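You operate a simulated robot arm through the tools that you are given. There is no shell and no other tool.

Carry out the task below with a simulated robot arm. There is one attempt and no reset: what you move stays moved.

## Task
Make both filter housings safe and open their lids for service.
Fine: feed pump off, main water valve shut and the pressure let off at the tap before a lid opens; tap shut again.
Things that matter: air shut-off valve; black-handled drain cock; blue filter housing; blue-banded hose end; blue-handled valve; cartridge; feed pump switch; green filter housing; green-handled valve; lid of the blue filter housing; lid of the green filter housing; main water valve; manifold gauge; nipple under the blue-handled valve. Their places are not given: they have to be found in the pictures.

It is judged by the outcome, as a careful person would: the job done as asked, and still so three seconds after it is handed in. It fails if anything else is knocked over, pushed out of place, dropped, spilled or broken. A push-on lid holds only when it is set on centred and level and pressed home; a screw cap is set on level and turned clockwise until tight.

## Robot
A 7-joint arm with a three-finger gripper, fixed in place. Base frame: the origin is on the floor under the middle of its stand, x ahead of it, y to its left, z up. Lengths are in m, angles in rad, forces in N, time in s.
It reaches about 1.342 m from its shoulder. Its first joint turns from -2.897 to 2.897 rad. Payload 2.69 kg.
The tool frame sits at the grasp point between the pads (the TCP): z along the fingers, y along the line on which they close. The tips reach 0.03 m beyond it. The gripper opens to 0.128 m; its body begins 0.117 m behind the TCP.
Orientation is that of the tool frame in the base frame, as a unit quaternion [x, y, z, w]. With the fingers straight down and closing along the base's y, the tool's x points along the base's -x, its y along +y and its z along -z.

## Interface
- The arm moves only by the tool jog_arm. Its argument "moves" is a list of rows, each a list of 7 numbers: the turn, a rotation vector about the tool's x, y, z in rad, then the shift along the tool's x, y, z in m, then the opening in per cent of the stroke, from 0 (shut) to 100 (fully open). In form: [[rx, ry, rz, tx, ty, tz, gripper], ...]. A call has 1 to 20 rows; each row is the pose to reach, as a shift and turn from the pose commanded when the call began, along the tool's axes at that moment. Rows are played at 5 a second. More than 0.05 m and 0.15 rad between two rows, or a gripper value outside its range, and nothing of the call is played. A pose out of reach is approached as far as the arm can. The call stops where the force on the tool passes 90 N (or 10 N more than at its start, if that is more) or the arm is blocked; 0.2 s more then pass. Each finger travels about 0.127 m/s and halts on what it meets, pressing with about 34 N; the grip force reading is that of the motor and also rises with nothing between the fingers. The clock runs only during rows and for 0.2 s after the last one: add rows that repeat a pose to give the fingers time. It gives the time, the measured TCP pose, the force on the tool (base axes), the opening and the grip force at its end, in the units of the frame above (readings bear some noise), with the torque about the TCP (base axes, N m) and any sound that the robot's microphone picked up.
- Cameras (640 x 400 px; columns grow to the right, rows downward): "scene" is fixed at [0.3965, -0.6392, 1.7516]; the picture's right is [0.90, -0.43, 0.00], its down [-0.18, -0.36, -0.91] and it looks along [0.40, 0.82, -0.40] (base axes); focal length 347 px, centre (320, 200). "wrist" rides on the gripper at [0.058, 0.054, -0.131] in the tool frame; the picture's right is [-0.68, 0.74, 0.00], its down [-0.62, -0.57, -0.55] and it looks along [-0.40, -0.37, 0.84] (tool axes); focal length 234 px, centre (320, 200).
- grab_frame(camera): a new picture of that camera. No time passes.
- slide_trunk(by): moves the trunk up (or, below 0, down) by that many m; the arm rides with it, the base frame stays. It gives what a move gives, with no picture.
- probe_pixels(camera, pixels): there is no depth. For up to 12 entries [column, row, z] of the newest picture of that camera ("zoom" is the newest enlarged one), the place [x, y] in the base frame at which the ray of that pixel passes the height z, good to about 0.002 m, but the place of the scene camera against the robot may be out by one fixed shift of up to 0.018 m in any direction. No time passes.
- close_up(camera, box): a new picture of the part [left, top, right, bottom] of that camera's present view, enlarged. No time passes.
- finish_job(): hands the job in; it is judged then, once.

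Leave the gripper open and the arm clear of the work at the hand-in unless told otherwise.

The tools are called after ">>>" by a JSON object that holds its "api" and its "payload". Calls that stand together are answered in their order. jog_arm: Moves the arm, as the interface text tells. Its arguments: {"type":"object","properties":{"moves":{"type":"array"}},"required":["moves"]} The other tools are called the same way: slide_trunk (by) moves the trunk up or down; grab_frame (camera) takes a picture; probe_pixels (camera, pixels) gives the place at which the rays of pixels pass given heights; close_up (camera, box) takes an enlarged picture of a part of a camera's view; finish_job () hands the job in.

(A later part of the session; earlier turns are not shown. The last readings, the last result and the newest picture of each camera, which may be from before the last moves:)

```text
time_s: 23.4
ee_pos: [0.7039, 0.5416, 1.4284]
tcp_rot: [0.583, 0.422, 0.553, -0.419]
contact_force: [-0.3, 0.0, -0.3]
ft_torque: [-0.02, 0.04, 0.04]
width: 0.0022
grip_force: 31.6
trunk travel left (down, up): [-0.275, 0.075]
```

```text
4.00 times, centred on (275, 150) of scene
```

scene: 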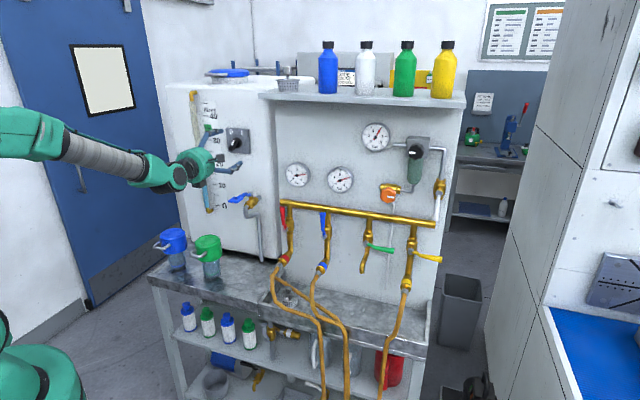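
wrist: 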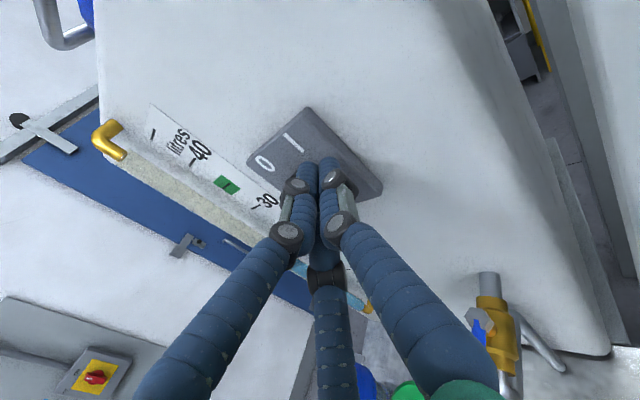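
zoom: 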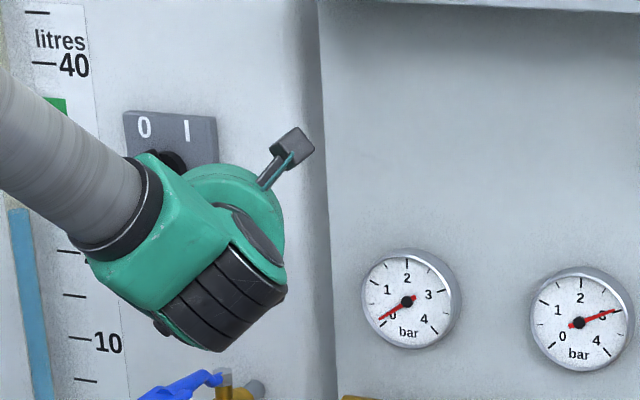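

The left gauge fell to 0 – the pump is off – while the right (manifold) gauge still shows 3 bar. I'll back away further to check the pointer is truly on 0.

>>> {"api": "jog_arm", "payload": {"moves": [[0, 0, 0, 0, 0.02, -0.04, 30], [0, 0, 0, 0, 0.05, -0.06, 100], [0, 0, 0, 0, 0.09, -0.08, 100], [0, 0, 0, 0, 0.12, -0.1, 100], [0, 0, 0, 0, 0.12, -0.1, 100]]}}

>>> {"api": "close_up", "payload": {"camera": "wrist", "box": [160, 40, 400, 220]}}

>>> {"api": "close_up", "payload": {"camera": "scene", "box": [200, 100, 280, 160]}}

```text
time_s: 24.6
ee_pos: [0.7914, 0.4111, 1.4291]
tcp_rot: [0.584, 0.422, 0.553, -0.42]
contact_force: [-0.1, 0.0, 0.8]
ft_torque: [-0.04, 0.0, 0.06]
width: 0.128
grip_force: 0.0
trunk travel left (down, up): [-0.275, 0.075]
```

```text
2.22 times, centred on (280, 130) of wrist
```

zoom: 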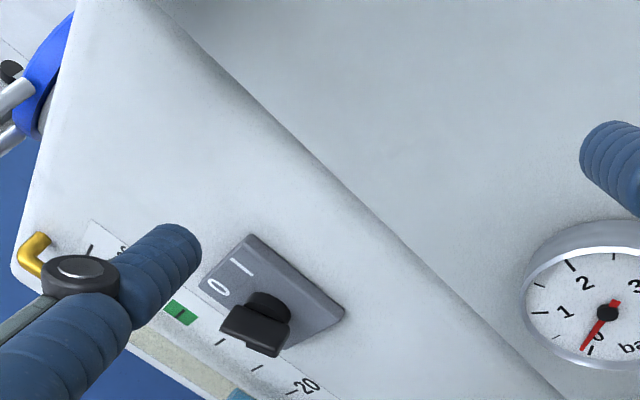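

```text
6.67 times, centred on (240, 130) of scene
```

zoom: 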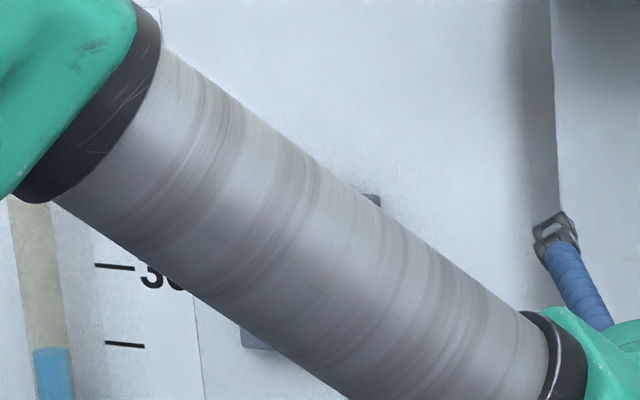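

The pointer now lies along the "0" direction. Next I'll retract and look under the bench again from lower down to trace the pipes and identify the main water valve.

>>> {"api": "jog_arm", "payload": {"moves": [[-0.034, -0.01, -0.049, -0.0298, -0.0182, -0.0194, 100], [-0.068, -0.02, -0.099, -0.0597, -0.0364, -0.0387, 100], [-0.102, -0.03, -0.148, -0.0895, -0.0546, -0.0581, 100], [-0.136, -0.041, -0.197, -0.1194, -0.0728, -0.0775, 100], [-0.17, -0.051, -0.247, -0.1492, -0.091, -0.0968, 100], [-0.204, -0.061, -0.296, -0.179, -0.1092, -0.1162, 100], [-0.238, -0.071, -0.346, -0.2089, -0.1274, -0.1356, 100], [-0.271, -0.081, -0.395, -0.2387, -0.1455, -0.1549, 100], [-0.305, -0.091, -0.444, -0.2686, -0.1637, -0.1743, 100], [-0.339, -0.101, -0.494, -0.2984, -0.1819, -0.1937, 100], [-0.373, -0.111, -0.543, -0.3282, -0.2001, -0.213, 100], [-0.407, -0.122, -0.592, -0.3581, -0.2183, -0.2324, 100], [-0.441, -0.132, -0.642, -0.3879, -0.2365, -0.2518, 100], [-0.475, -0.142, -0.691, -0.4178, -0.2547, -0.2711, 100], [-0.509, -0.152, -0.7404, -0.4476, -0.2729, -0.2905, 100], [-0.509, -0.152, -0.7404, -0.4476, -0.2729, -0.2905, 100]]}}

>>> {"api": "slide_trunk", "payload": {"by": -0.27}}

>>> {"api": "grab_frame", "payload": {"camera": "wrist"}}

>>> {"api": "close_up", "payload": {"camera": "scene", "box": [200, 90, 360, 200]}}

```text
time_s: 28.0
ee_pos: [0.4304, 0.1998, 0.999]
tcp_rot: [0.517, 0.482, 0.707, -0.005]
contact_force: [0.0, -0.2, -0.5]
ft_torque: [-0.01, -0.02, 0.01]
width: 0.1281
grip_force: 0.1
trunk travel left (down, up): [-0.275, 0.075]
```

```text
time_s: 30.7
ee_pos: [0.4296, 0.2008, 0.7294]
tcp_rot: [0.517, 0.483, 0.707, -0.004]
contact_force: [0.1, -0.3, 0.1]
ft_torque: [0.02, -0.01, 0.03]
width: 0.1282
grip_force: 0.0
trunk travel left (down, up): [-0.005, 0.345]
```

```text
taken
```

wrist: 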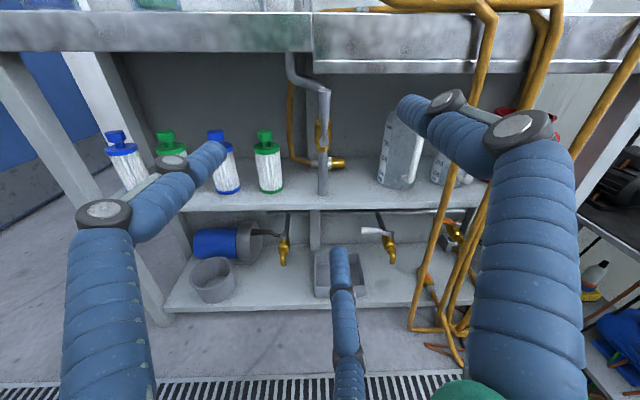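

```text
3.64 times, centred on (280, 145) of scene
```

zoom: 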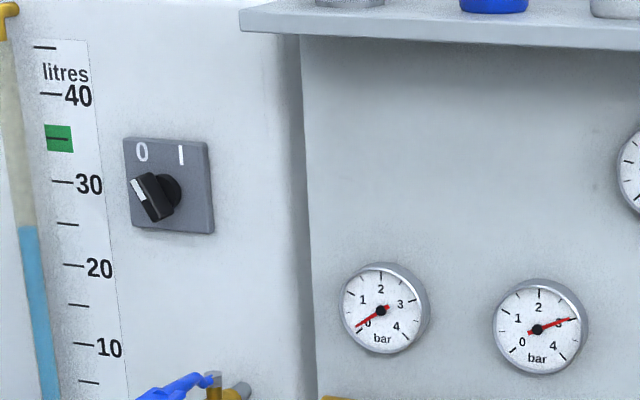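

The pointer is at 0 and the left gauge reads 0. Now I'll enlarge the under-bench view.

>>> {"api": "close_up", "payload": {"camera": "wrist", "box": [240, 20, 400, 220]}}

>>> {"api": "close_up", "payload": {"camera": "wrist", "box": [180, 200, 420, 320]}}

>>> {"api": "close_up", "payload": {"camera": "wrist", "box": [380, 180, 500, 380]}}

>>> {"api": "close_up", "payload": {"camera": "scene", "box": [225, 180, 345, 280]}}

```text
2.00 times, centred on (320, 120) of wrist
```

zoom: 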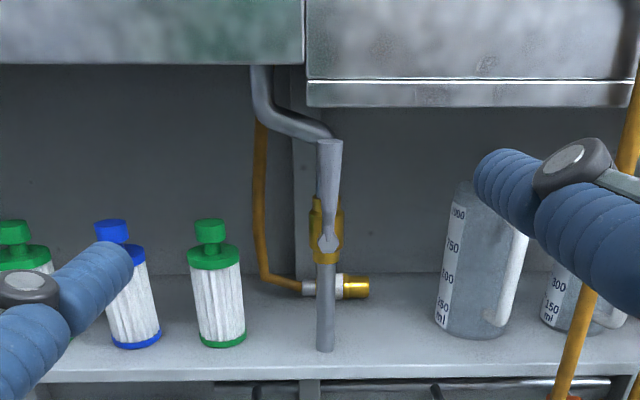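

```text
2.67 times, centred on (300, 260) of wrist
```

zoom: 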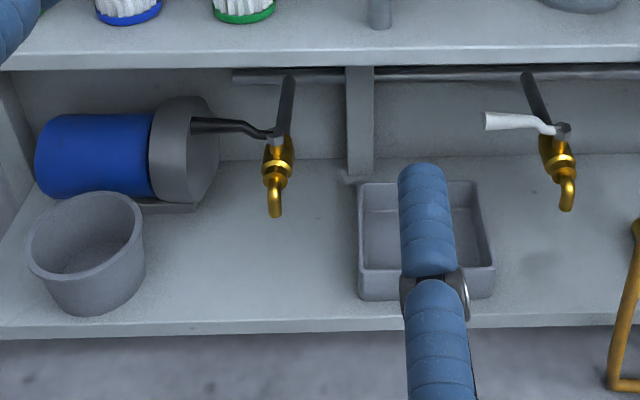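

```text
2.00 times, centred on (440, 280) of wrist
```

zoom: 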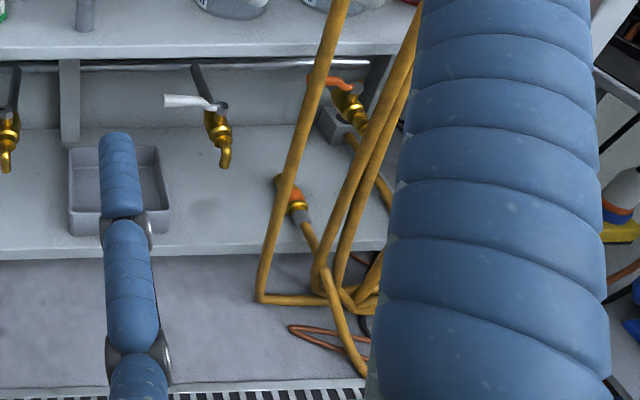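

```text
4.00 times, centred on (285, 230) of scene
```

zoom: 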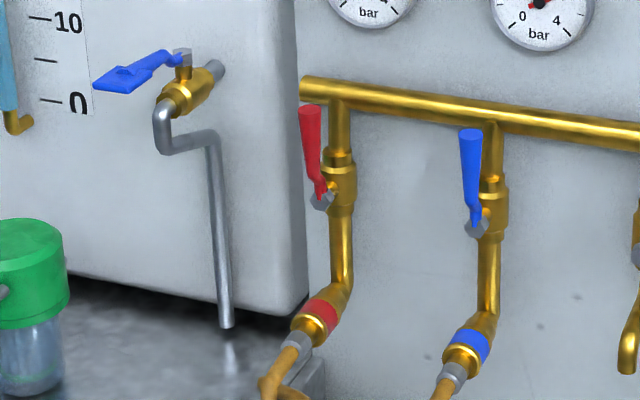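

The grey lever under the bench stands along its pipe (open), pivot at about u=0.157, n=0.775, z=0.65, with its tip at z≈0.745. It sits in the riser feeding the bench from the header below, so it is my first candidate for the main water valve; the manifold gauge will confirm. I'll bring the closed fingertips in left of the lever, below the apron.

>>> {"api": "jog_arm", "payload": {"moves": [[0, 0, 0, 0.0039, -0.0162, 0.05, 0], [0, 0, 0, 0.0078, -0.0324, 0.1, 0], [0, 0, 0, 0.0117, -0.0486, 0.14, 0], [0, 0, 0, 0.0117, -0.0486, 0.15, 0], [0, 0, 0, 0.0117, -0.0486, 0.15, 0], [0, 0, 0, 0.0117, -0.0486, 0.2, 0], [0, 0, 0, 0.0117, -0.0486, 0.25, 0], [0, 0, 0, 0.0117, -0.0486, 0.25, 0]]}}

>>> {"api": "grab_frame", "payload": {"camera": "wrist"}}

>>> {"api": "close_up", "payload": {"camera": "scene", "box": [170, 270, 350, 390]}}

```text
refused: row 1 steps farther than a row can; nothing moved
```

```text
taken
```

wrist: 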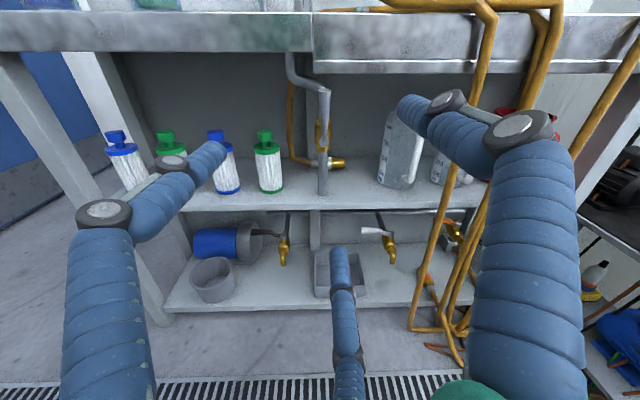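

```text
3.33 times, centred on (260, 330) of scene
```

zoom: 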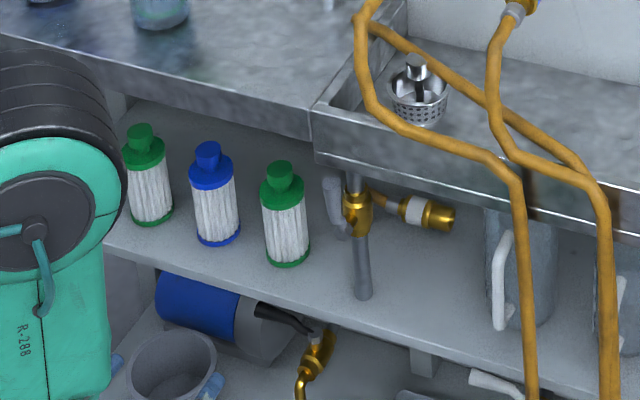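

The first step was slightly too long; I'll resend with shorter steps.

>>> {"api": "jog_arm", "payload": {"moves": [[0, 0, 0, 0.0039, -0.0162, 0.045, 0], [0, 0, 0, 0.0078, -0.0324, 0.09, 0], [0, 0, 0, 0.0117, -0.0486, 0.13, 0], [0, 0, 0, 0.0117, -0.0486, 0.15, 0], [0, 0, 0, 0.0117, -0.0486, 0.15, 0], [0, 0, 0, 0.0117, -0.0486, 0.195, 0], [0, 0, 0, 0.0117, -0.0486, 0.24, 0], [0, 0, 0, 0.0117, -0.0486, 0.25, 0]]}}

>>> {"api": "grab_frame", "payload": {"camera": "wrist"}}

>>> {"api": "close_up", "payload": {"camera": "scene", "box": [170, 270, 350, 390]}}

```text
time_s: 32.7
ee_pos: [0.564, 0.3767, 0.7814]
tcp_rot: [0.509, 0.482, 0.713, -0.007]
contact_force: [0.1, 0.2, 1.1]
ft_torque: [-0.13, 0.12, -0.06]
width: 0.0022
grip_force: 31.2
out of reach, approached as far as the arm can: row 7, 8
trunk travel left (down, up): [-0.005, 0.345]
stopped in row 8: the arm was blocked; the commanded pose is now the measured one
```

```text
taken
```

wrist: 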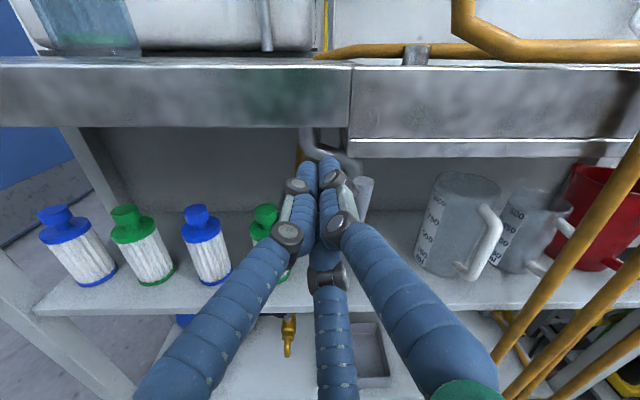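

```text
3.33 times, centred on (260, 330) of scene
```

zoom: 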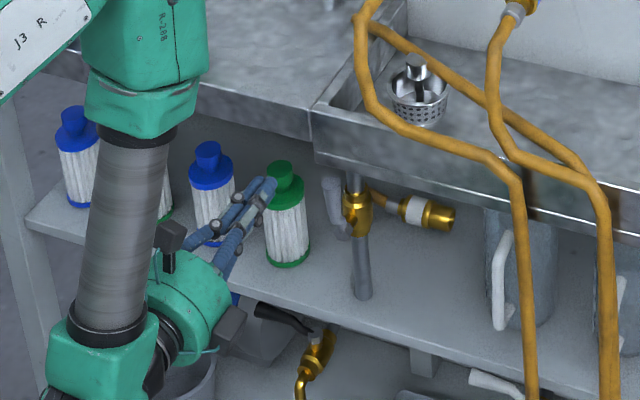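

The arm was blocked at a joint limit before the tip got under the apron (TCP at z=0.78, n=0.67), with nothing touched. I'll retreat and pitch the fingers down about 30°, which should bend the wrist less.

>>> {"api": "jog_arm", "payload": {"moves": [[0, 0, 0, 0, 0, -0.04, 0], [0.071, -0.077, 0, 0, 0, -0.07, 0], [0.142, -0.154, 0, 0, 0, -0.09, 0], [0.213, -0.231, 0, 0, 0, -0.1, 0], [0.284, -0.308, 0, 0, 0, -0.1, 0], [0.355, -0.385, 0, 0, 0, -0.1, 0], [0.355, -0.385, 0, 0, 0, -0.1, 0]]}}

>>> {"api": "grab_frame", "payload": {"camera": "wrist"}}

>>> {"api": "grab_frame", "payload": {"camera": "scene"}}

```text
time_s: 34.3
ee_pos: [0.4933, 0.3089, 0.7785]
tcp_rot: [0.626, 0.592, 0.507, -0.005]
contact_force: [0.4, 0.7, 0.1]
ft_torque: [-0.01, 0.02, 0.01]
width: 0.0022
grip_force: 31.9
trunk travel left (down, up): [-0.005, 0.345]
```

```text
taken
```

wrist: 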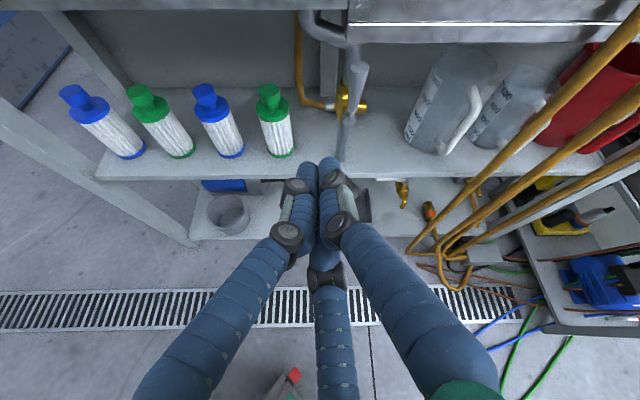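

```text
taken
```

scene: 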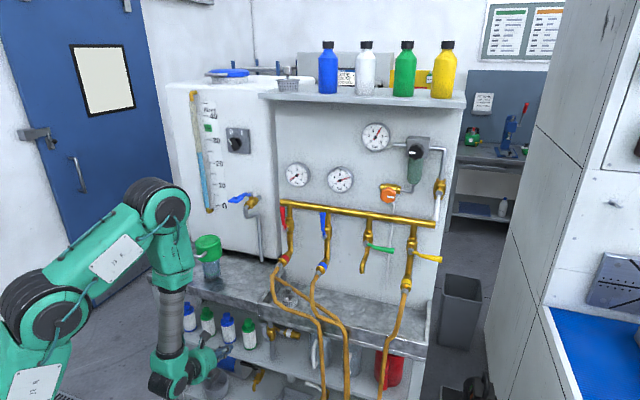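

The arm's elbow stays well above and in front of the housings. With the fingers pitched down 29° I'll now go in left of the lever (lever top at about (355,70) in the wrist view), tips under the apron.

>>> {"api": "jog_arm", "payload": {"moves": [[0, 0, 0, 0.0064, 0.0035, 0.0391, 0], [0, 0, 0, 0.0128, 0.007, 0.0783, 0], [0, 0, 0, 0.0192, 0.0104, 0.1174, 0], [0, 0, 0, 0.0256, 0.0139, 0.1566, 0], [0, 0, 0, 0.032, 0.0174, 0.1957, 0], [0, 0, 0, 0.032, 0.0174, 0.1957, 0]]}}

>>> {"api": "grab_frame", "payload": {"camera": "wrist"}}

>>> {"api": "grab_frame", "payload": {"camera": "scene"}}

```text
time_s: 35.7
ee_pos: [0.6238, 0.4476, 0.7148]
tcp_rot: [0.625, 0.593, 0.508, -0.007]
contact_force: [-1.1, -0.4, 1.0]
ft_torque: [-0.05, -0.01, -0.01]
width: 0.0021
grip_force: 31.6
trunk travel left (down, up): [-0.005, 0.345]
```

```text
taken
```

wrist: 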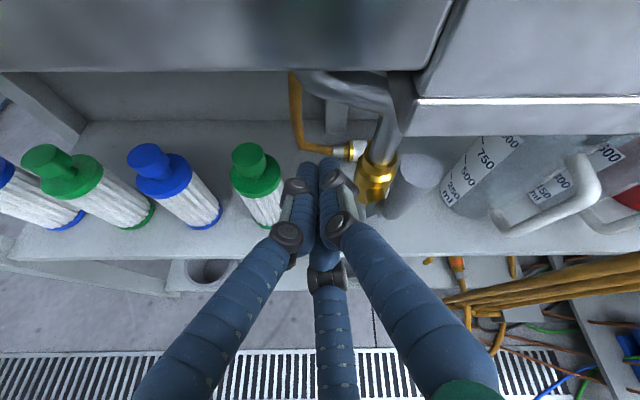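

```text
taken
```

scene: 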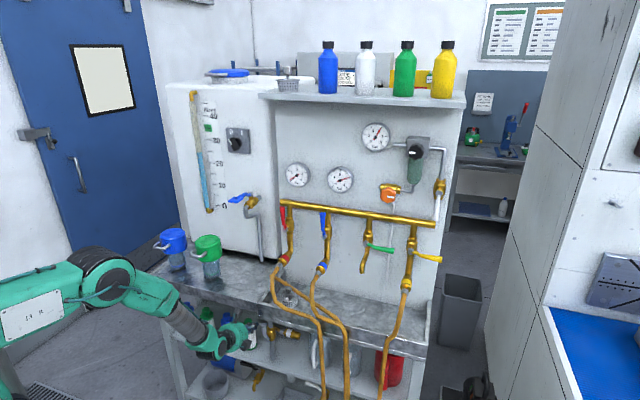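

Reached cleanly. I'll zoom in to see the tip's place relative to the lever.

>>> {"api": "close_up", "payload": {"camera": "wrist", "box": [260, 80, 480, 240]}}

>>> {"api": "close_up", "payload": {"camera": "scene", "box": [200, 290, 320, 380]}}

```text
2.50 times, centred on (370, 160) of wrist
```

zoom: 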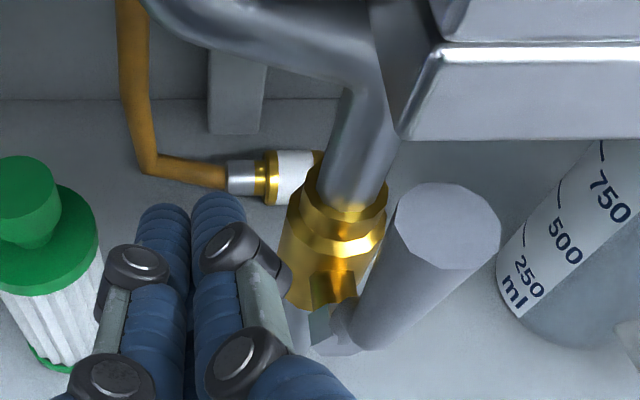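

```text
4.44 times, centred on (260, 335) of scene
```

zoom: 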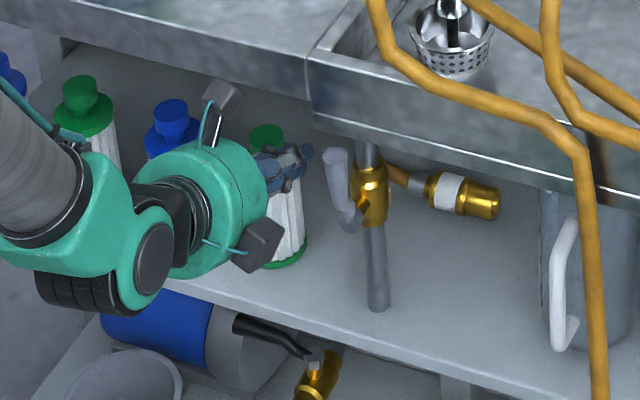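

The tips are left of the lever at mid-height. I'll push right along an arc around the pivot, first half, and check.

>>> {"api": "jog_arm", "payload": {"moves": [[0, 0, 0, -0.0137, 0.0213, -0.0027, 0], [0, 0, 0, -0.0213, 0.0347, -0.0048, 0], [0, 0, 0, -0.0299, 0.0486, -0.0066, 0], [0, 0, 0, -0.0424, 0.0588, -0.0055, 0], [0, 0, 0, -0.0424, 0.0588, -0.0055, 0]]}}

>>> {"api": "close_up", "payload": {"camera": "wrist", "box": [260, 80, 480, 240]}}

>>> {"api": "close_up", "payload": {"camera": "scene", "box": [200, 290, 320, 380]}}

```text
time_s: 36.9
ee_pos: [0.6726, 0.3949, 0.7247]
tcp_rot: [0.626, 0.592, 0.508, -0.004]
contact_force: [0.5, 0.9, 0.0]
ft_torque: [-0.03, 0.01, 0.03]
width: 0.0021
grip_force: 31.0
trunk travel left (down, up): [-0.005, 0.345]
```

```text
2.50 times, centred on (370, 160) of wrist
```

zoom: 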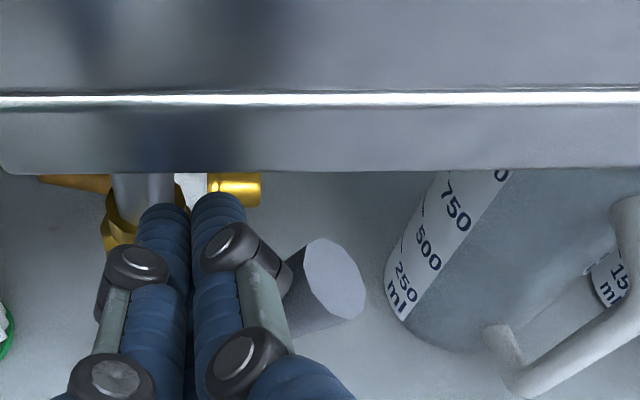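

```text
4.44 times, centred on (260, 335) of scene
```

zoom: 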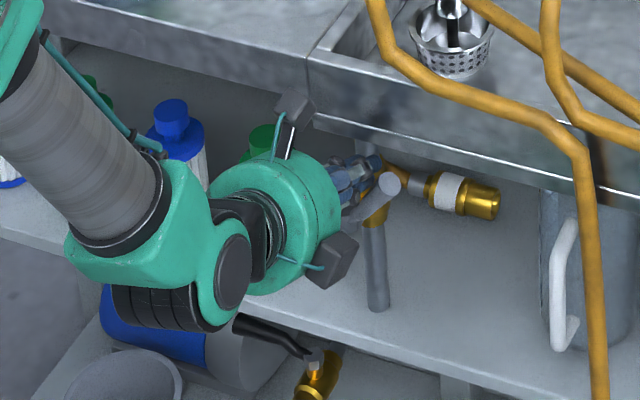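

The lever has turned about 40° to the right with little force. I'll continue the arc to horizontal.

>>> {"api": "jog_arm", "payload": {"moves": [[0, 0, 0, -0.0143, 0.0072, 0.003, 0], [0, 0, 0, -0.0305, 0.01, 0.0084, 0], [0, 0, 0, -0.0447, 0.0098, 0.0142, 0], [0, 0, 0, -0.0543, 0.0009, 0.0215, 0], [0, 0, 0, -0.0543, 0.0009, 0.0215, 0]]}}

>>> {"api": "close_up", "payload": {"camera": "wrist", "box": [240, 80, 460, 240]}}

>>> {"api": "close_up", "payload": {"camera": "scene", "box": [200, 290, 320, 380]}}

```text
time_s: 38.1
ee_pos: [0.6998, 0.3662, 0.6826]
tcp_rot: [0.625, 0.592, 0.508, -0.004]
contact_force: [6.9, 2.0, 7.6]
ft_torque: [0.1, -0.15, 0.08]
width: 0.0022
grip_force: 31.3
trunk travel left (down, up): [-0.005, 0.345]
```

```text
2.50 times, centred on (350, 160) of wrist
```

zoom: 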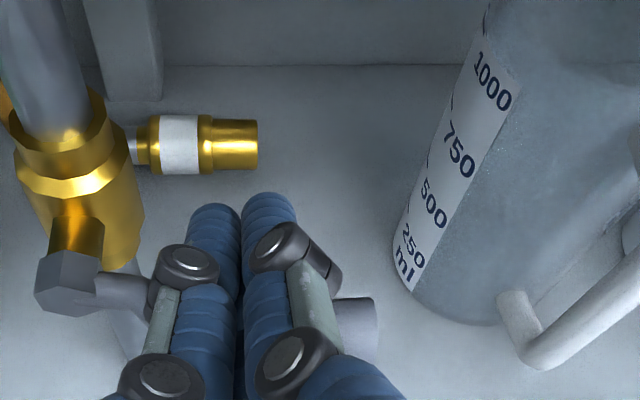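

```text
4.44 times, centred on (260, 335) of scene
```

zoom: 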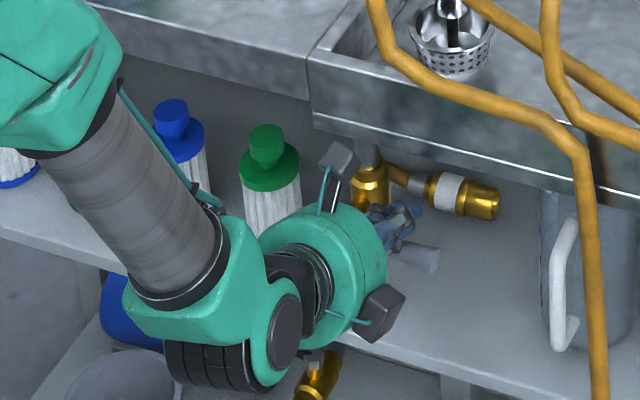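

The lever is now close to horizontal with about 10 N reaction. I'll press about 1 cm further down to make sure it is at its stop, then withdraw and check.

>>> {"api": "jog_arm", "payload": {"moves": [[0, 0, 0, -0.0032, -0.003, 0.0024, 0], [0, 0, 0, -0.0077, -0.0071, 0.0058, 0], [0, 0, 0, -0.0077, -0.0071, 0.0058, 0]]}}

```text
time_s: 38.9
ee_pos: [0.7029, 0.3679, 0.6781]
tcp_rot: [0.623, 0.59, 0.514, -0.003]
contact_force: [11.4, 12.5, 60.0]
ft_torque: [0.31, -0.21, 0.38]
width: 0.0019
grip_force: 31.1
trunk travel left (down, up): [-0.005, 0.345]
```

60 N – firmly at the stop. I'll lift off slightly and withdraw straight back out.

>>> {"api": "jog_arm", "payload": {"moves": [[0, 0, 0, 0.0096, 0.0089, -0.0073, 0], [0, 0, 0, -0.0046, -0.0043, -0.0422, 0], [0, 0, 0, -0.0189, -0.0174, -0.0771, 0], [0, 0, 0, -0.0331, -0.0306, -0.112, 0], [0, 0, 0, -0.0473, -0.0437, -0.1469, 0], [0, 0, 0, -0.0616, -0.0569, -0.1819, 0], [0, 0, 0, -0.0616, -0.0569, -0.1819, 100], [0, 0, 0, -0.0616, -0.0569, -0.1819, 100]]}}

>>> {"api": "grab_frame", "payload": {"camera": "wrist"}}

>>> {"api": "close_up", "payload": {"camera": "scene", "box": [200, 290, 320, 380]}}

>>> {"api": "close_up", "payload": {"camera": "scene", "box": [270, 150, 390, 230]}}

```text
time_s: 40.7
ee_pos: [0.5553, 0.2265, 0.6843]
tcp_rot: [0.626, 0.591, 0.508, -0.004]
contact_force: [-0.6, 0.6, 0.4]
ft_torque: [0.02, 0.04, 0.02]
width: 0.1282
grip_force: 0.0
trunk travel left (down, up): [-0.005, 0.345]
```

```text
taken
```

wrist: 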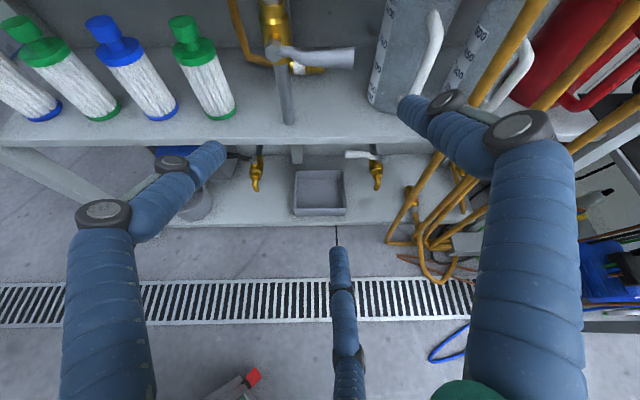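

```text
4.44 times, centred on (260, 335) of scene
```

zoom: 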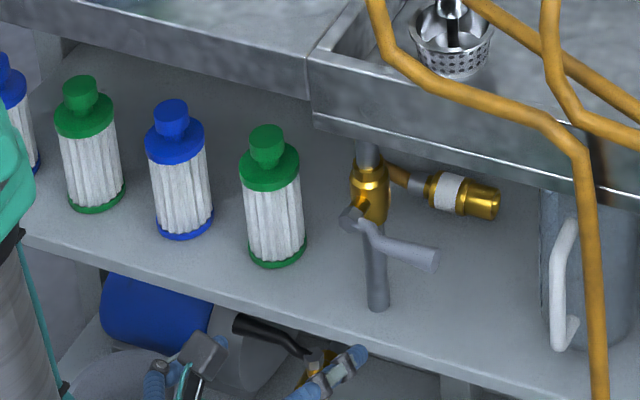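

```text
5.00 times, centred on (330, 190) of scene
```

zoom: 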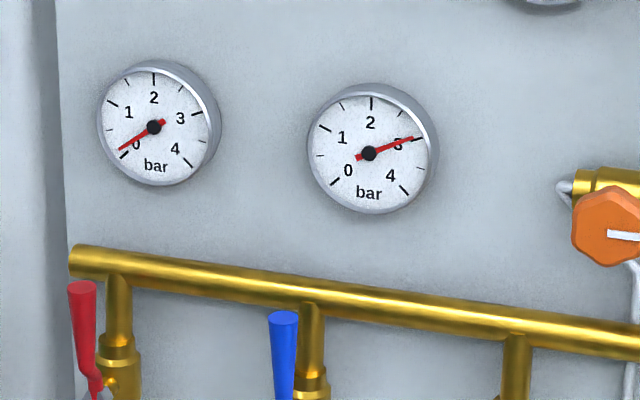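

The grey lever is now horizontal (shut) and nothing else moved; the manifold gauge still shows 3 bar trapped. The green tap's pivot works out to u≈0.507, n≈0.92, z≈1.105 with its lever pointing right to u≈0.61. I'll raise the trunk and move level in front of it.

>>> {"api": "slide_trunk", "payload": {"by": 0.27}}

>>> {"api": "jog_arm", "payload": {"moves": [[-0.071, 0.077, 0, 0.0093, 0.0314, -0.0178, 100], [-0.142, 0.154, 0, 0.0186, 0.0628, -0.0357, 100], [-0.213, 0.231, 0, 0.0279, 0.0943, -0.0535, 100], [-0.284, 0.308, 0, 0.0372, 0.1257, -0.0714, 100], [-0.355, 0.385, 0, 0.0465, 0.1571, -0.0892, 100], [-0.355, 0.385, 0, 0.0465, 0.1571, -0.0892, 100]]}}

>>> {"api": "grab_frame", "payload": {"camera": "wrist"}}

>>> {"api": "grab_frame", "payload": {"camera": "scene"}}

```text
time_s: 43.5
ee_pos: [0.5568, 0.2267, 0.9543]
tcp_rot: [0.626, 0.592, 0.507, -0.004]
contact_force: [0.1, 0.1, 0.6]
ft_torque: [0.0, -0.01, -0.03]
width: 0.1279
grip_force: 0.1
trunk travel left (down, up): [-0.275, 0.075]
```

```text
time_s: 44.9
ee_pos: [0.6057, 0.1602, 1.1218]
tcp_rot: [0.509, 0.481, 0.714, -0.006]
contact_force: [-0.7, 0.5, 0.9]
ft_torque: [-0.02, 0.0, 0.04]
width: 0.1278
grip_force: 0.0
trunk travel left (down, up): [-0.275, 0.075]
```

```text
taken
```

wrist: 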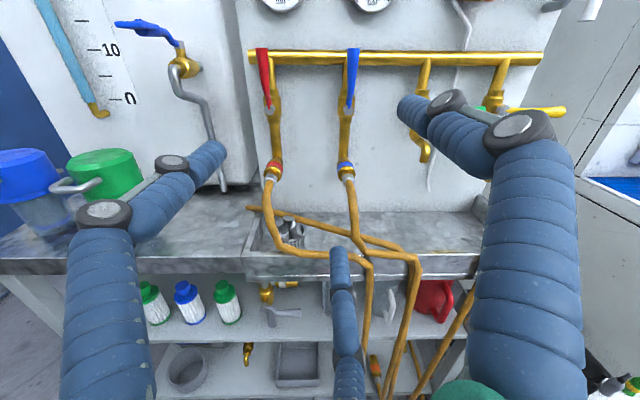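

```text
taken
```

scene: 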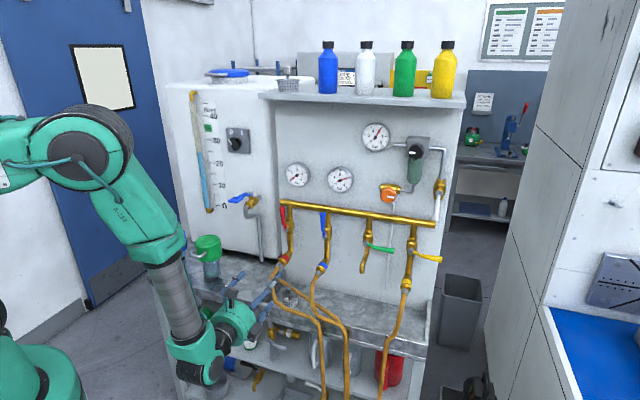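

Clear. I'll close the fingers and move to just in front of and below the green lever.

>>> {"api": "jog_arm", "payload": {"moves": [[0, 0, 0, -0.0248, 0.0176, 0.0278, 0], [0, 0, 0, -0.0497, 0.0352, 0.0556, 0], [0, 0, 0, -0.0745, 0.0528, 0.0833, 0], [0, 0, 0, -0.0994, 0.0704, 0.1111, 0], [0, 0, 0, -0.1242, 0.088, 0.1389, 0], [0, 0, 0, -0.1491, 0.1056, 0.1667, 0], [0, 0, 0, -0.1739, 0.1232, 0.1944, 0], [0, 0, 0, -0.1988, 0.1408, 0.2222, 0], [0, 0, 0, -0.2236, 0.1584, 0.25, 0], [0, 0, 0, -0.2236, 0.1584, 0.25, 0]]}}

>>> {"api": "grab_frame", "payload": {"camera": "wrist"}}

>>> {"api": "grab_frame", "payload": {"camera": "scene"}}

```text
time_s: 47.1
ee_pos: [0.9749, 0.1419, 1.0685]
tcp_rot: [0.509, 0.482, 0.713, -0.007]
contact_force: [0.3, -0.2, -0.3]
ft_torque: [0.05, -0.01, 0.04]
width: 0.0021
grip_force: 31.3
trunk travel left (down, up): [-0.275, 0.075]
```

```text
taken
```

wrist: 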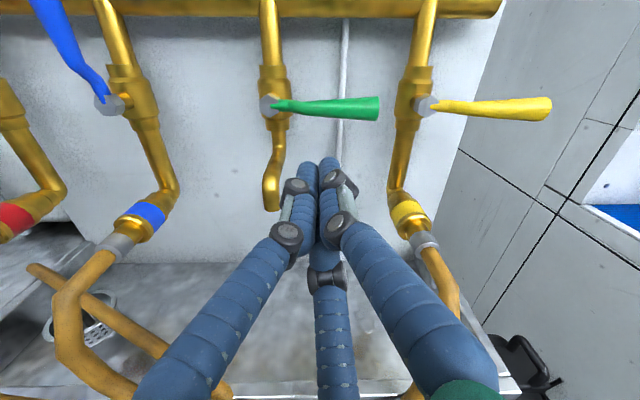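

```text
taken
```

scene: 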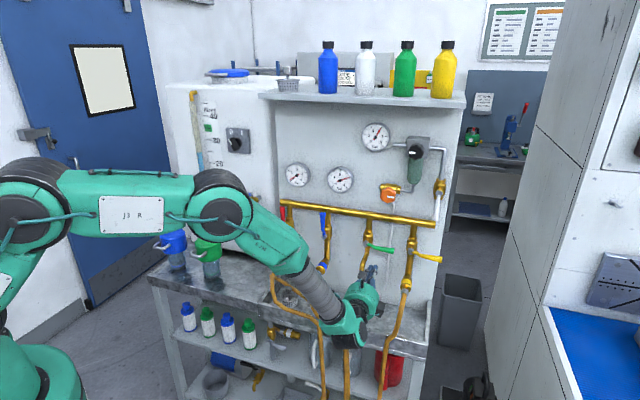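

The tips sit below the green lever (nut at (270,107), lever tip at (380,107)). I'll go in under it and push it upward in an arc (the open levers point up), checking part way.

>>> {"api": "jog_arm", "payload": {"moves": [[0, 0, 0, -0.0108, -0.0031, 0.045, 0], [0, 0, 0, -0.0108, -0.0031, 0.089, 0], [0, 0, 0, 0.002, 0.0155, 0.089, 0], [0, 0, 0, 0.0162, 0.034, 0.089, 0], [0, 0, 0, 0.0315, 0.044, 0.089, 0], [0, 0, 0, 0.0315, 0.044, 0.089, 0]]}}

>>> {"api": "grab_frame", "payload": {"camera": "wrist"}}

>>> {"api": "close_up", "payload": {"camera": "scene", "box": [310, 150, 450, 260]}}

```text
time_s: 48.5
ee_pos: [1.0431, 0.1959, 1.1232]
tcp_rot: [0.509, 0.481, 0.714, -0.006]
contact_force: [-0.2, 0.7, 0.4]
ft_torque: [-0.01, 0.01, -0.04]
width: 0.002
grip_force: 31.5
trunk travel left (down, up): [-0.275, 0.075]
```

```text
taken
```

wrist: 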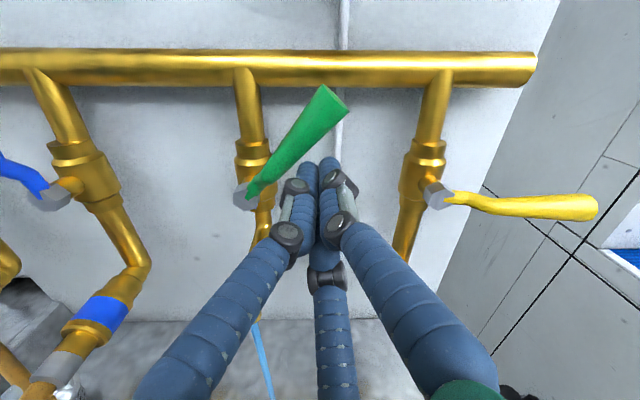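

```text
3.64 times, centred on (380, 205) of scene
```

zoom: 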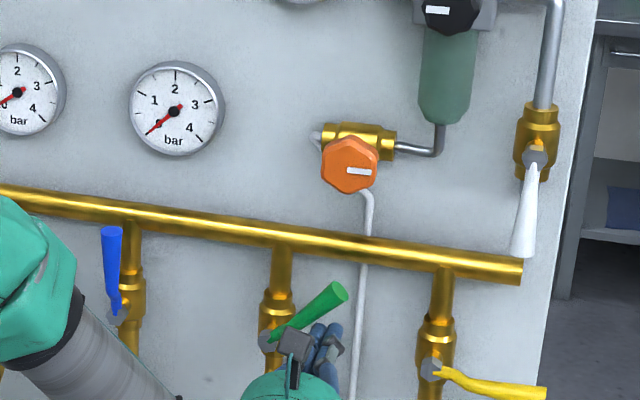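

The tap runs into the basin and the manifold gauge has dropped to 0 with the lever half open. I'll hold a second to let it finish and look again.

>>> {"api": "jog_arm", "payload": {"moves": [[0, 0, 0, 0.008, 0.003, 0, 0], [0, 0, 0, 0.008, 0.003, 0, 0], [0, 0, 0, 0.008, 0.003, 0, 0], [0, 0, 0, 0.008, 0.003, 0, 0], [0, 0, 0, 0.008, 0.003, 0, 0], [0, 0, 0, 0.008, 0.003, 0, 0]]}}

>>> {"api": "grab_frame", "payload": {"camera": "wrist"}}

>>> {"api": "close_up", "payload": {"camera": "scene", "box": [270, 150, 410, 310]}}

```text
time_s: 49.9
ee_pos: [1.0414, 0.1978, 1.1323]
tcp_rot: [0.509, 0.481, 0.714, -0.006]
contact_force: [0.8, -0.3, 0.3]
ft_torque: [0.02, 0.0, 0.03]
width: 0.0021
grip_force: 31.0
trunk travel left (down, up): [-0.275, 0.075]
```

```text
taken
```

wrist: 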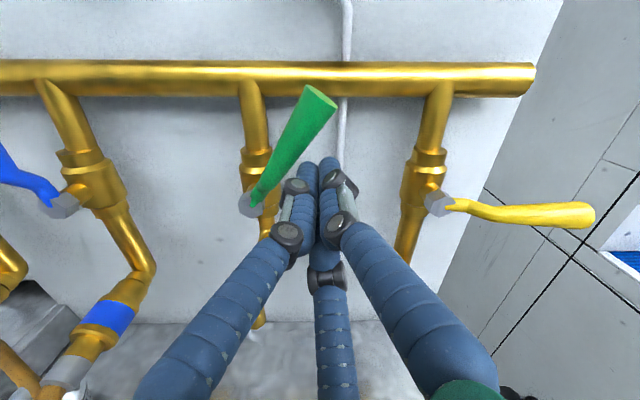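

```text
2.50 times, centred on (340, 230) of scene
```

zoom: 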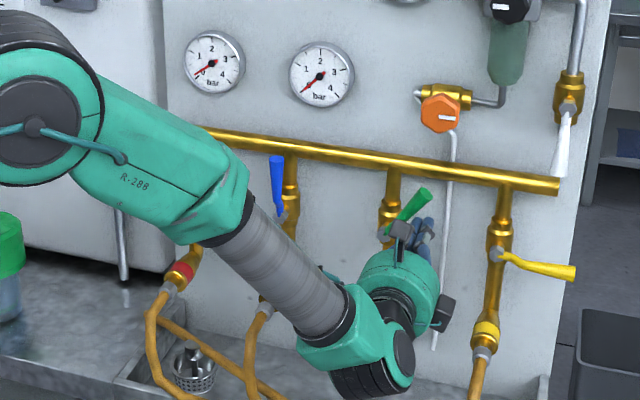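

Both gauges read 0 and the stream has stopped: the supply is really shut. Now I'll back out, go round to the upper left of the green lever, ready to push it back shut.

>>> {"api": "jog_arm", "payload": {"moves": [[0, 0, 0, 0, 0, -0.045, 0], [0, 0, 0, 0, 0, -0.09, 0], [0, 0, 0, 0.0469, -0.0081, -0.09, 0], [0, 0, 0, 0.0937, -0.0165, -0.09, 0], [0, 0, 0, 0.0937, -0.0165, -0.09, 0]]}}

>>> {"api": "grab_frame", "payload": {"camera": "wrist"}}

```text
time_s: 51.1
ee_pos: [0.921, 0.19, 1.1875]
tcp_rot: [0.508, 0.483, 0.713, -0.007]
contact_force: [-0.3, 0.5, -0.2]
ft_torque: [-0.06, 0.06, -0.1]
width: 0.0022
grip_force: 32.0
trunk travel left (down, up): [-0.275, 0.075]
```

```text
taken
```

wrist: 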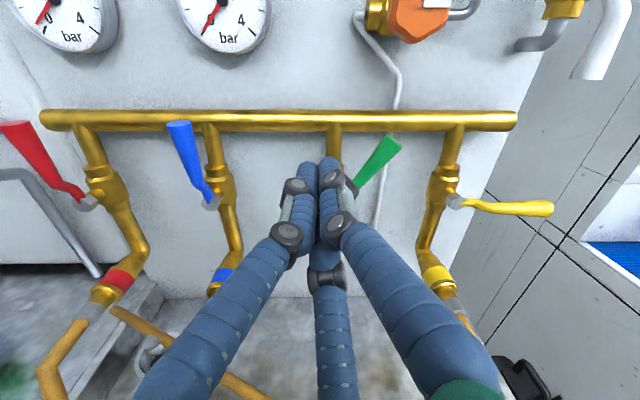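

The tips are now left of and above the green lever (lever at about (380,155)). I'll go in and push it right/down to horizontal.

>>> {"api": "jog_arm", "payload": {"moves": [[0, 0, 0, 0, 0, 0.045, 0], [0, 0, 0, 0, 0, 0.09, 0], [0, 0, 0, -0.0233, 0.0091, 0.09, 0], [0, 0, 0, -0.0395, 0.0208, 0.09, 0], [0, 0, 0, -0.0587, 0.0277, 0.09, 0], [0, 0, 0, -0.0801, 0.0309, 0.09, 0], [0, 0, 0, -0.0988, 0.0259, 0.09, 0], [0, 0, 0, -0.0988, 0.0259, 0.09, 0]]}}

>>> {"api": "grab_frame", "payload": {"camera": "wrist"}}

```text
time_s: 52.9
ee_pos: [1.0472, 0.1891, 1.1345]
tcp_rot: [0.509, 0.482, 0.713, -0.007]
contact_force: [0.1, 0.4, 0.3]
ft_torque: [0.06, -0.01, -0.01]
width: 0.0022
grip_force: 31.1
trunk travel left (down, up): [-0.275, 0.075]
```

```text
taken
```

wrist: 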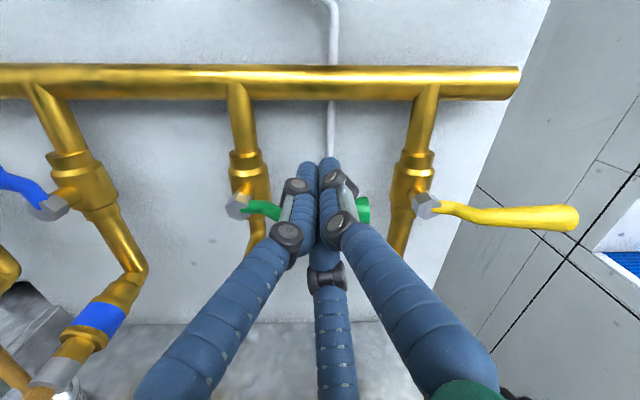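

The lever is almost level. I'll press it down gently until the stop is felt.

>>> {"api": "jog_arm", "payload": {"moves": [[0, 0, 0, -0.0044, -0.0041, 0, 0], [0, 0, 0, -0.0088, -0.0081, 0, 0], [0, 0, 0, -0.0118, -0.0108, 0, 0], [0, 0, 0, -0.0118, -0.0108, 0, 0]]}}

>>> {"api": "close_up", "payload": {"camera": "wrist", "box": [200, 100, 420, 280]}}

```text
time_s: 53.9
ee_pos: [1.0483, 0.1902, 1.1261]
tcp_rot: [0.505, 0.481, 0.716, -0.005]
contact_force: [0.8, 1.7, 37.3]
ft_torque: [0.41, -0.54, 0.13]
width: 0.0019
grip_force: 31.4
trunk travel left (down, up): [-0.275, 0.075]
```

```text
2.22 times, centred on (310, 190) of wrist
```

zoom: 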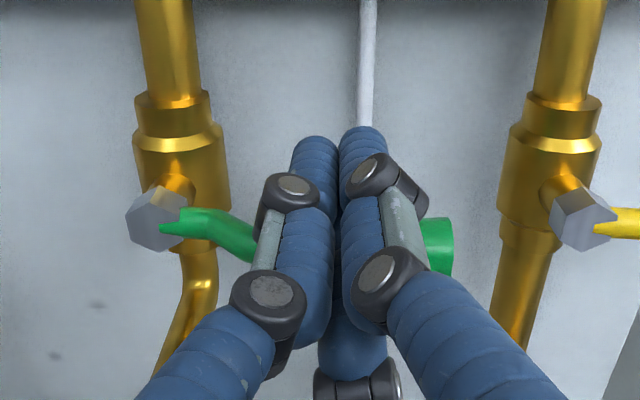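

37 N – against the closed stop. I'll lift off, withdraw straight back, and check lever and gauges.

>>> {"api": "jog_arm", "payload": {"moves": [[0, 0, 0, 0.0147, 0.0136, 0, 0], [0, 0, 0, 0.0147, 0.0136, -0.045, 0], [0, 0, 0, 0.0147, 0.0136, -0.09, 0], [0, 0, 0, 0.0147, 0.0136, -0.135, 0], [0, 0, 0, 0.0147, 0.0136, -0.18, 0], [0, 0, 0, 0.0147, 0.0136, -0.22, 0], [0, 0, 0, 0.0147, 0.0136, -0.22, 0]]}}

>>> {"api": "grab_frame", "payload": {"camera": "wrist"}}

>>> {"api": "close_up", "payload": {"camera": "wrist", "box": [200, 0, 480, 180]}}

>>> {"api": "grab_frame", "payload": {"camera": "scene"}}

```text
time_s: 55.5
ee_pos: [0.8917, 0.0362, 1.1352]
tcp_rot: [0.508, 0.482, 0.713, -0.007]
contact_force: [-0.3, -0.8, -0.3]
ft_torque: [0.02, 0.03, 0.02]
width: 0.002
grip_force: 31.9
trunk travel left (down, up): [-0.275, 0.075]
```

```text
taken
```

wrist: 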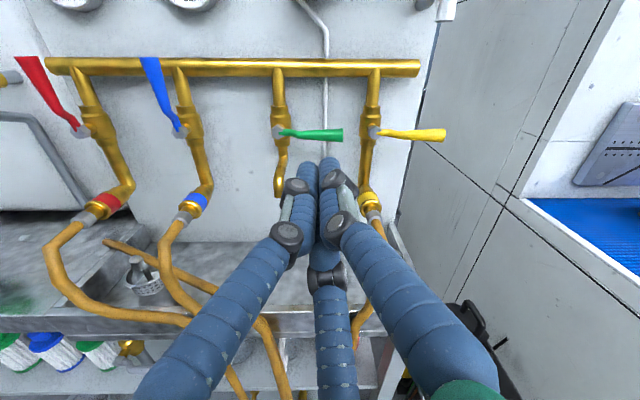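

```text
2.22 times, centred on (340, 90) of wrist
```

zoom: 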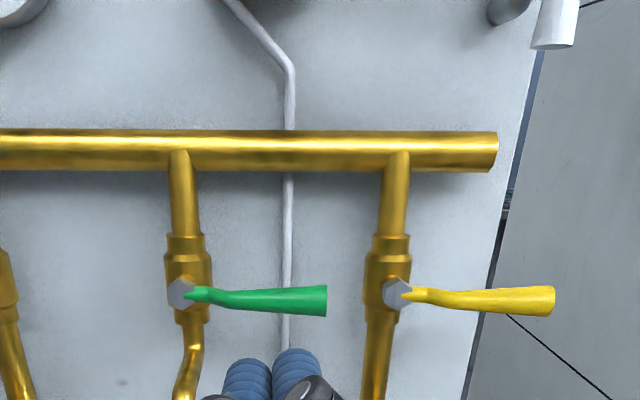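

```text
taken
```

scene: 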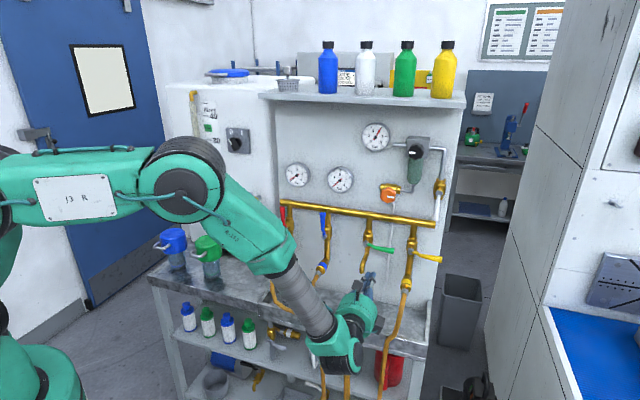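

The tap lever is back level (shut), and both gauges remain at 0, so the system is isolated and depressurised. Next I'll move left, in front of the two housings, to see how their lids and handles are made.

>>> {"api": "jog_arm", "payload": {"moves": [[0, 0, 0, 0.0282, -0.0334, -0.0107, 0], [0, 0, 0, 0.0563, -0.0668, -0.0214, 0], [0, 0, 0, 0.0845, -0.1002, -0.0322, 0], [0, 0, 0, 0.1126, -0.1336, -0.0429, 0], [0, 0, 0, 0.1408, -0.1669, -0.0536, 0], [0, 0, 0, 0.1689, -0.2003, -0.0643, 0], [0, 0, 0, 0.1971, -0.2337, -0.0751, 0], [0, 0, 0, 0.2252, -0.2671, -0.0858, 0], [0, 0, 0, 0.2534, -0.3005, -0.0965, 0], [0, 0, 0, 0.2816, -0.3339, -0.1072, 0], [0, 0, 0, 0.3097, -0.3673, -0.1179, 0], [0, 0, 0, 0.3379, -0.4007, -0.1287, 0], [0, 0, 0, 0.366, -0.4341, -0.1394, 0], [0, 0, 0, 0.3942, -0.4674, -0.1501, 0], [0, 0, 0, 0.4223, -0.5008, -0.1608, 0], [0, 0, 0, 0.4505, -0.5342, -0.1716, 0], [0, 0, 0, 0.4786, -0.5676, -0.1823, 0], [0, 0, 0, 0.5068, -0.601, -0.193, 0], [0, 0, 0, 0.5068, -0.601, -0.193, 0]]}}

>>> {"api": "grab_frame", "payload": {"camera": "wrist"}}

>>> {"api": "grab_frame", "payload": {"camera": "scene"}}

```text
time_s: 59.5
ee_pos: [0.3894, 0.2875, 1.1054]
tcp_rot: [0.498, 0.479, 0.723, -0.007]
contact_force: [-0.3, 0.2, 0.0]
ft_torque: [0.03, -0.06, 0.0]
width: 0.0021
grip_force: 31.1
out of reach, approached as far as the arm can: row 12, 13, 14, 15, 16, 17, 18, 19
trunk travel left (down, up): [-0.275, 0.075]
```

```text
taken
```

wrist: 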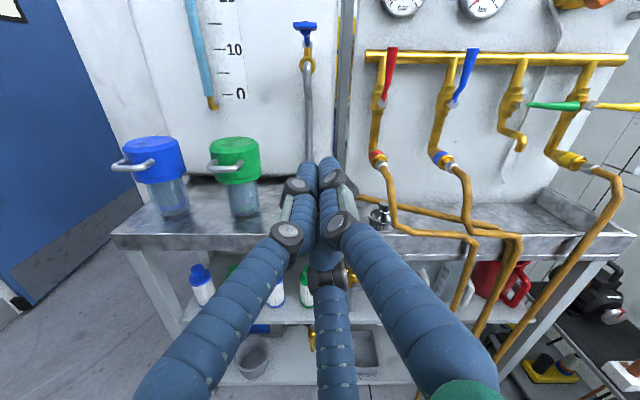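

```text
taken
```

scene: 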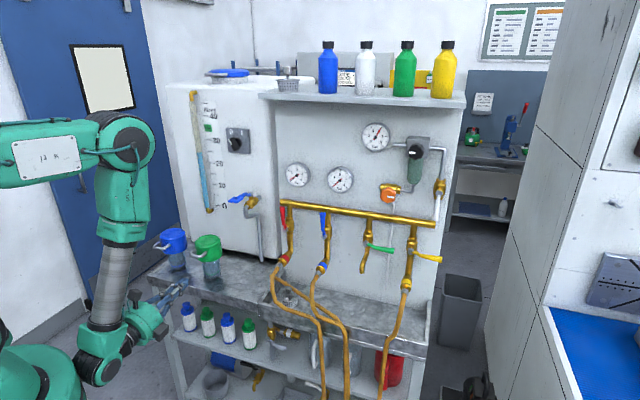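

The arm again stops short of going further left while level, but the housings are now in clear view. I'll enlarge them.

>>> {"api": "close_up", "payload": {"camera": "wrist", "box": [90, 110, 290, 230]}}

>>> {"api": "close_up", "payload": {"camera": "scene", "box": [140, 215, 240, 290]}}

>>> {"api": "close_up", "payload": {"camera": "scene", "box": [275, 155, 365, 205]}}

```text
3.20 times, centred on (190, 170) of wrist
```

zoom: 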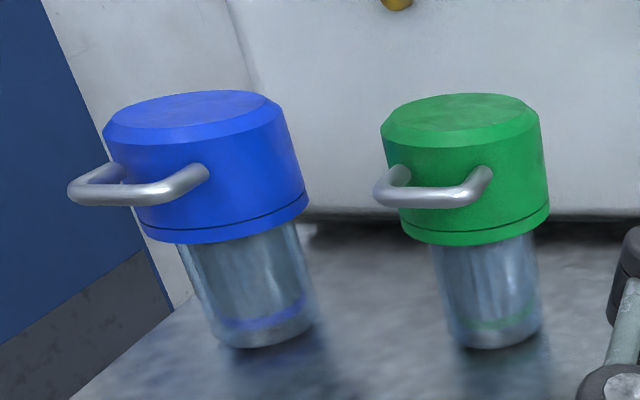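

```text
5.33 times, centred on (190, 252) of scene
```

zoom: 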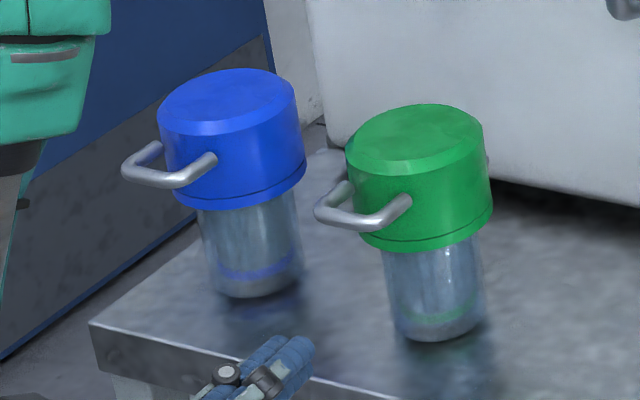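

```text
7.11 times, centred on (320, 180) of scene
```

zoom: 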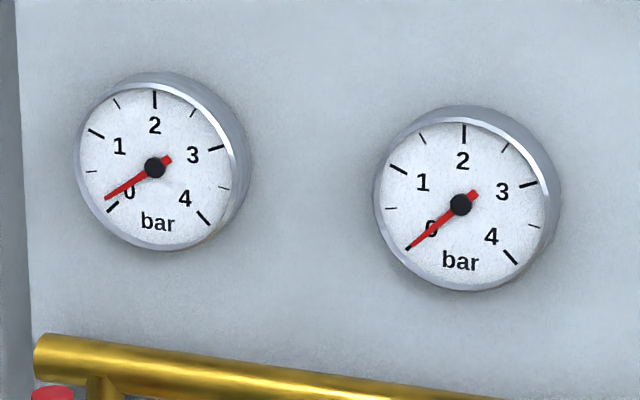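

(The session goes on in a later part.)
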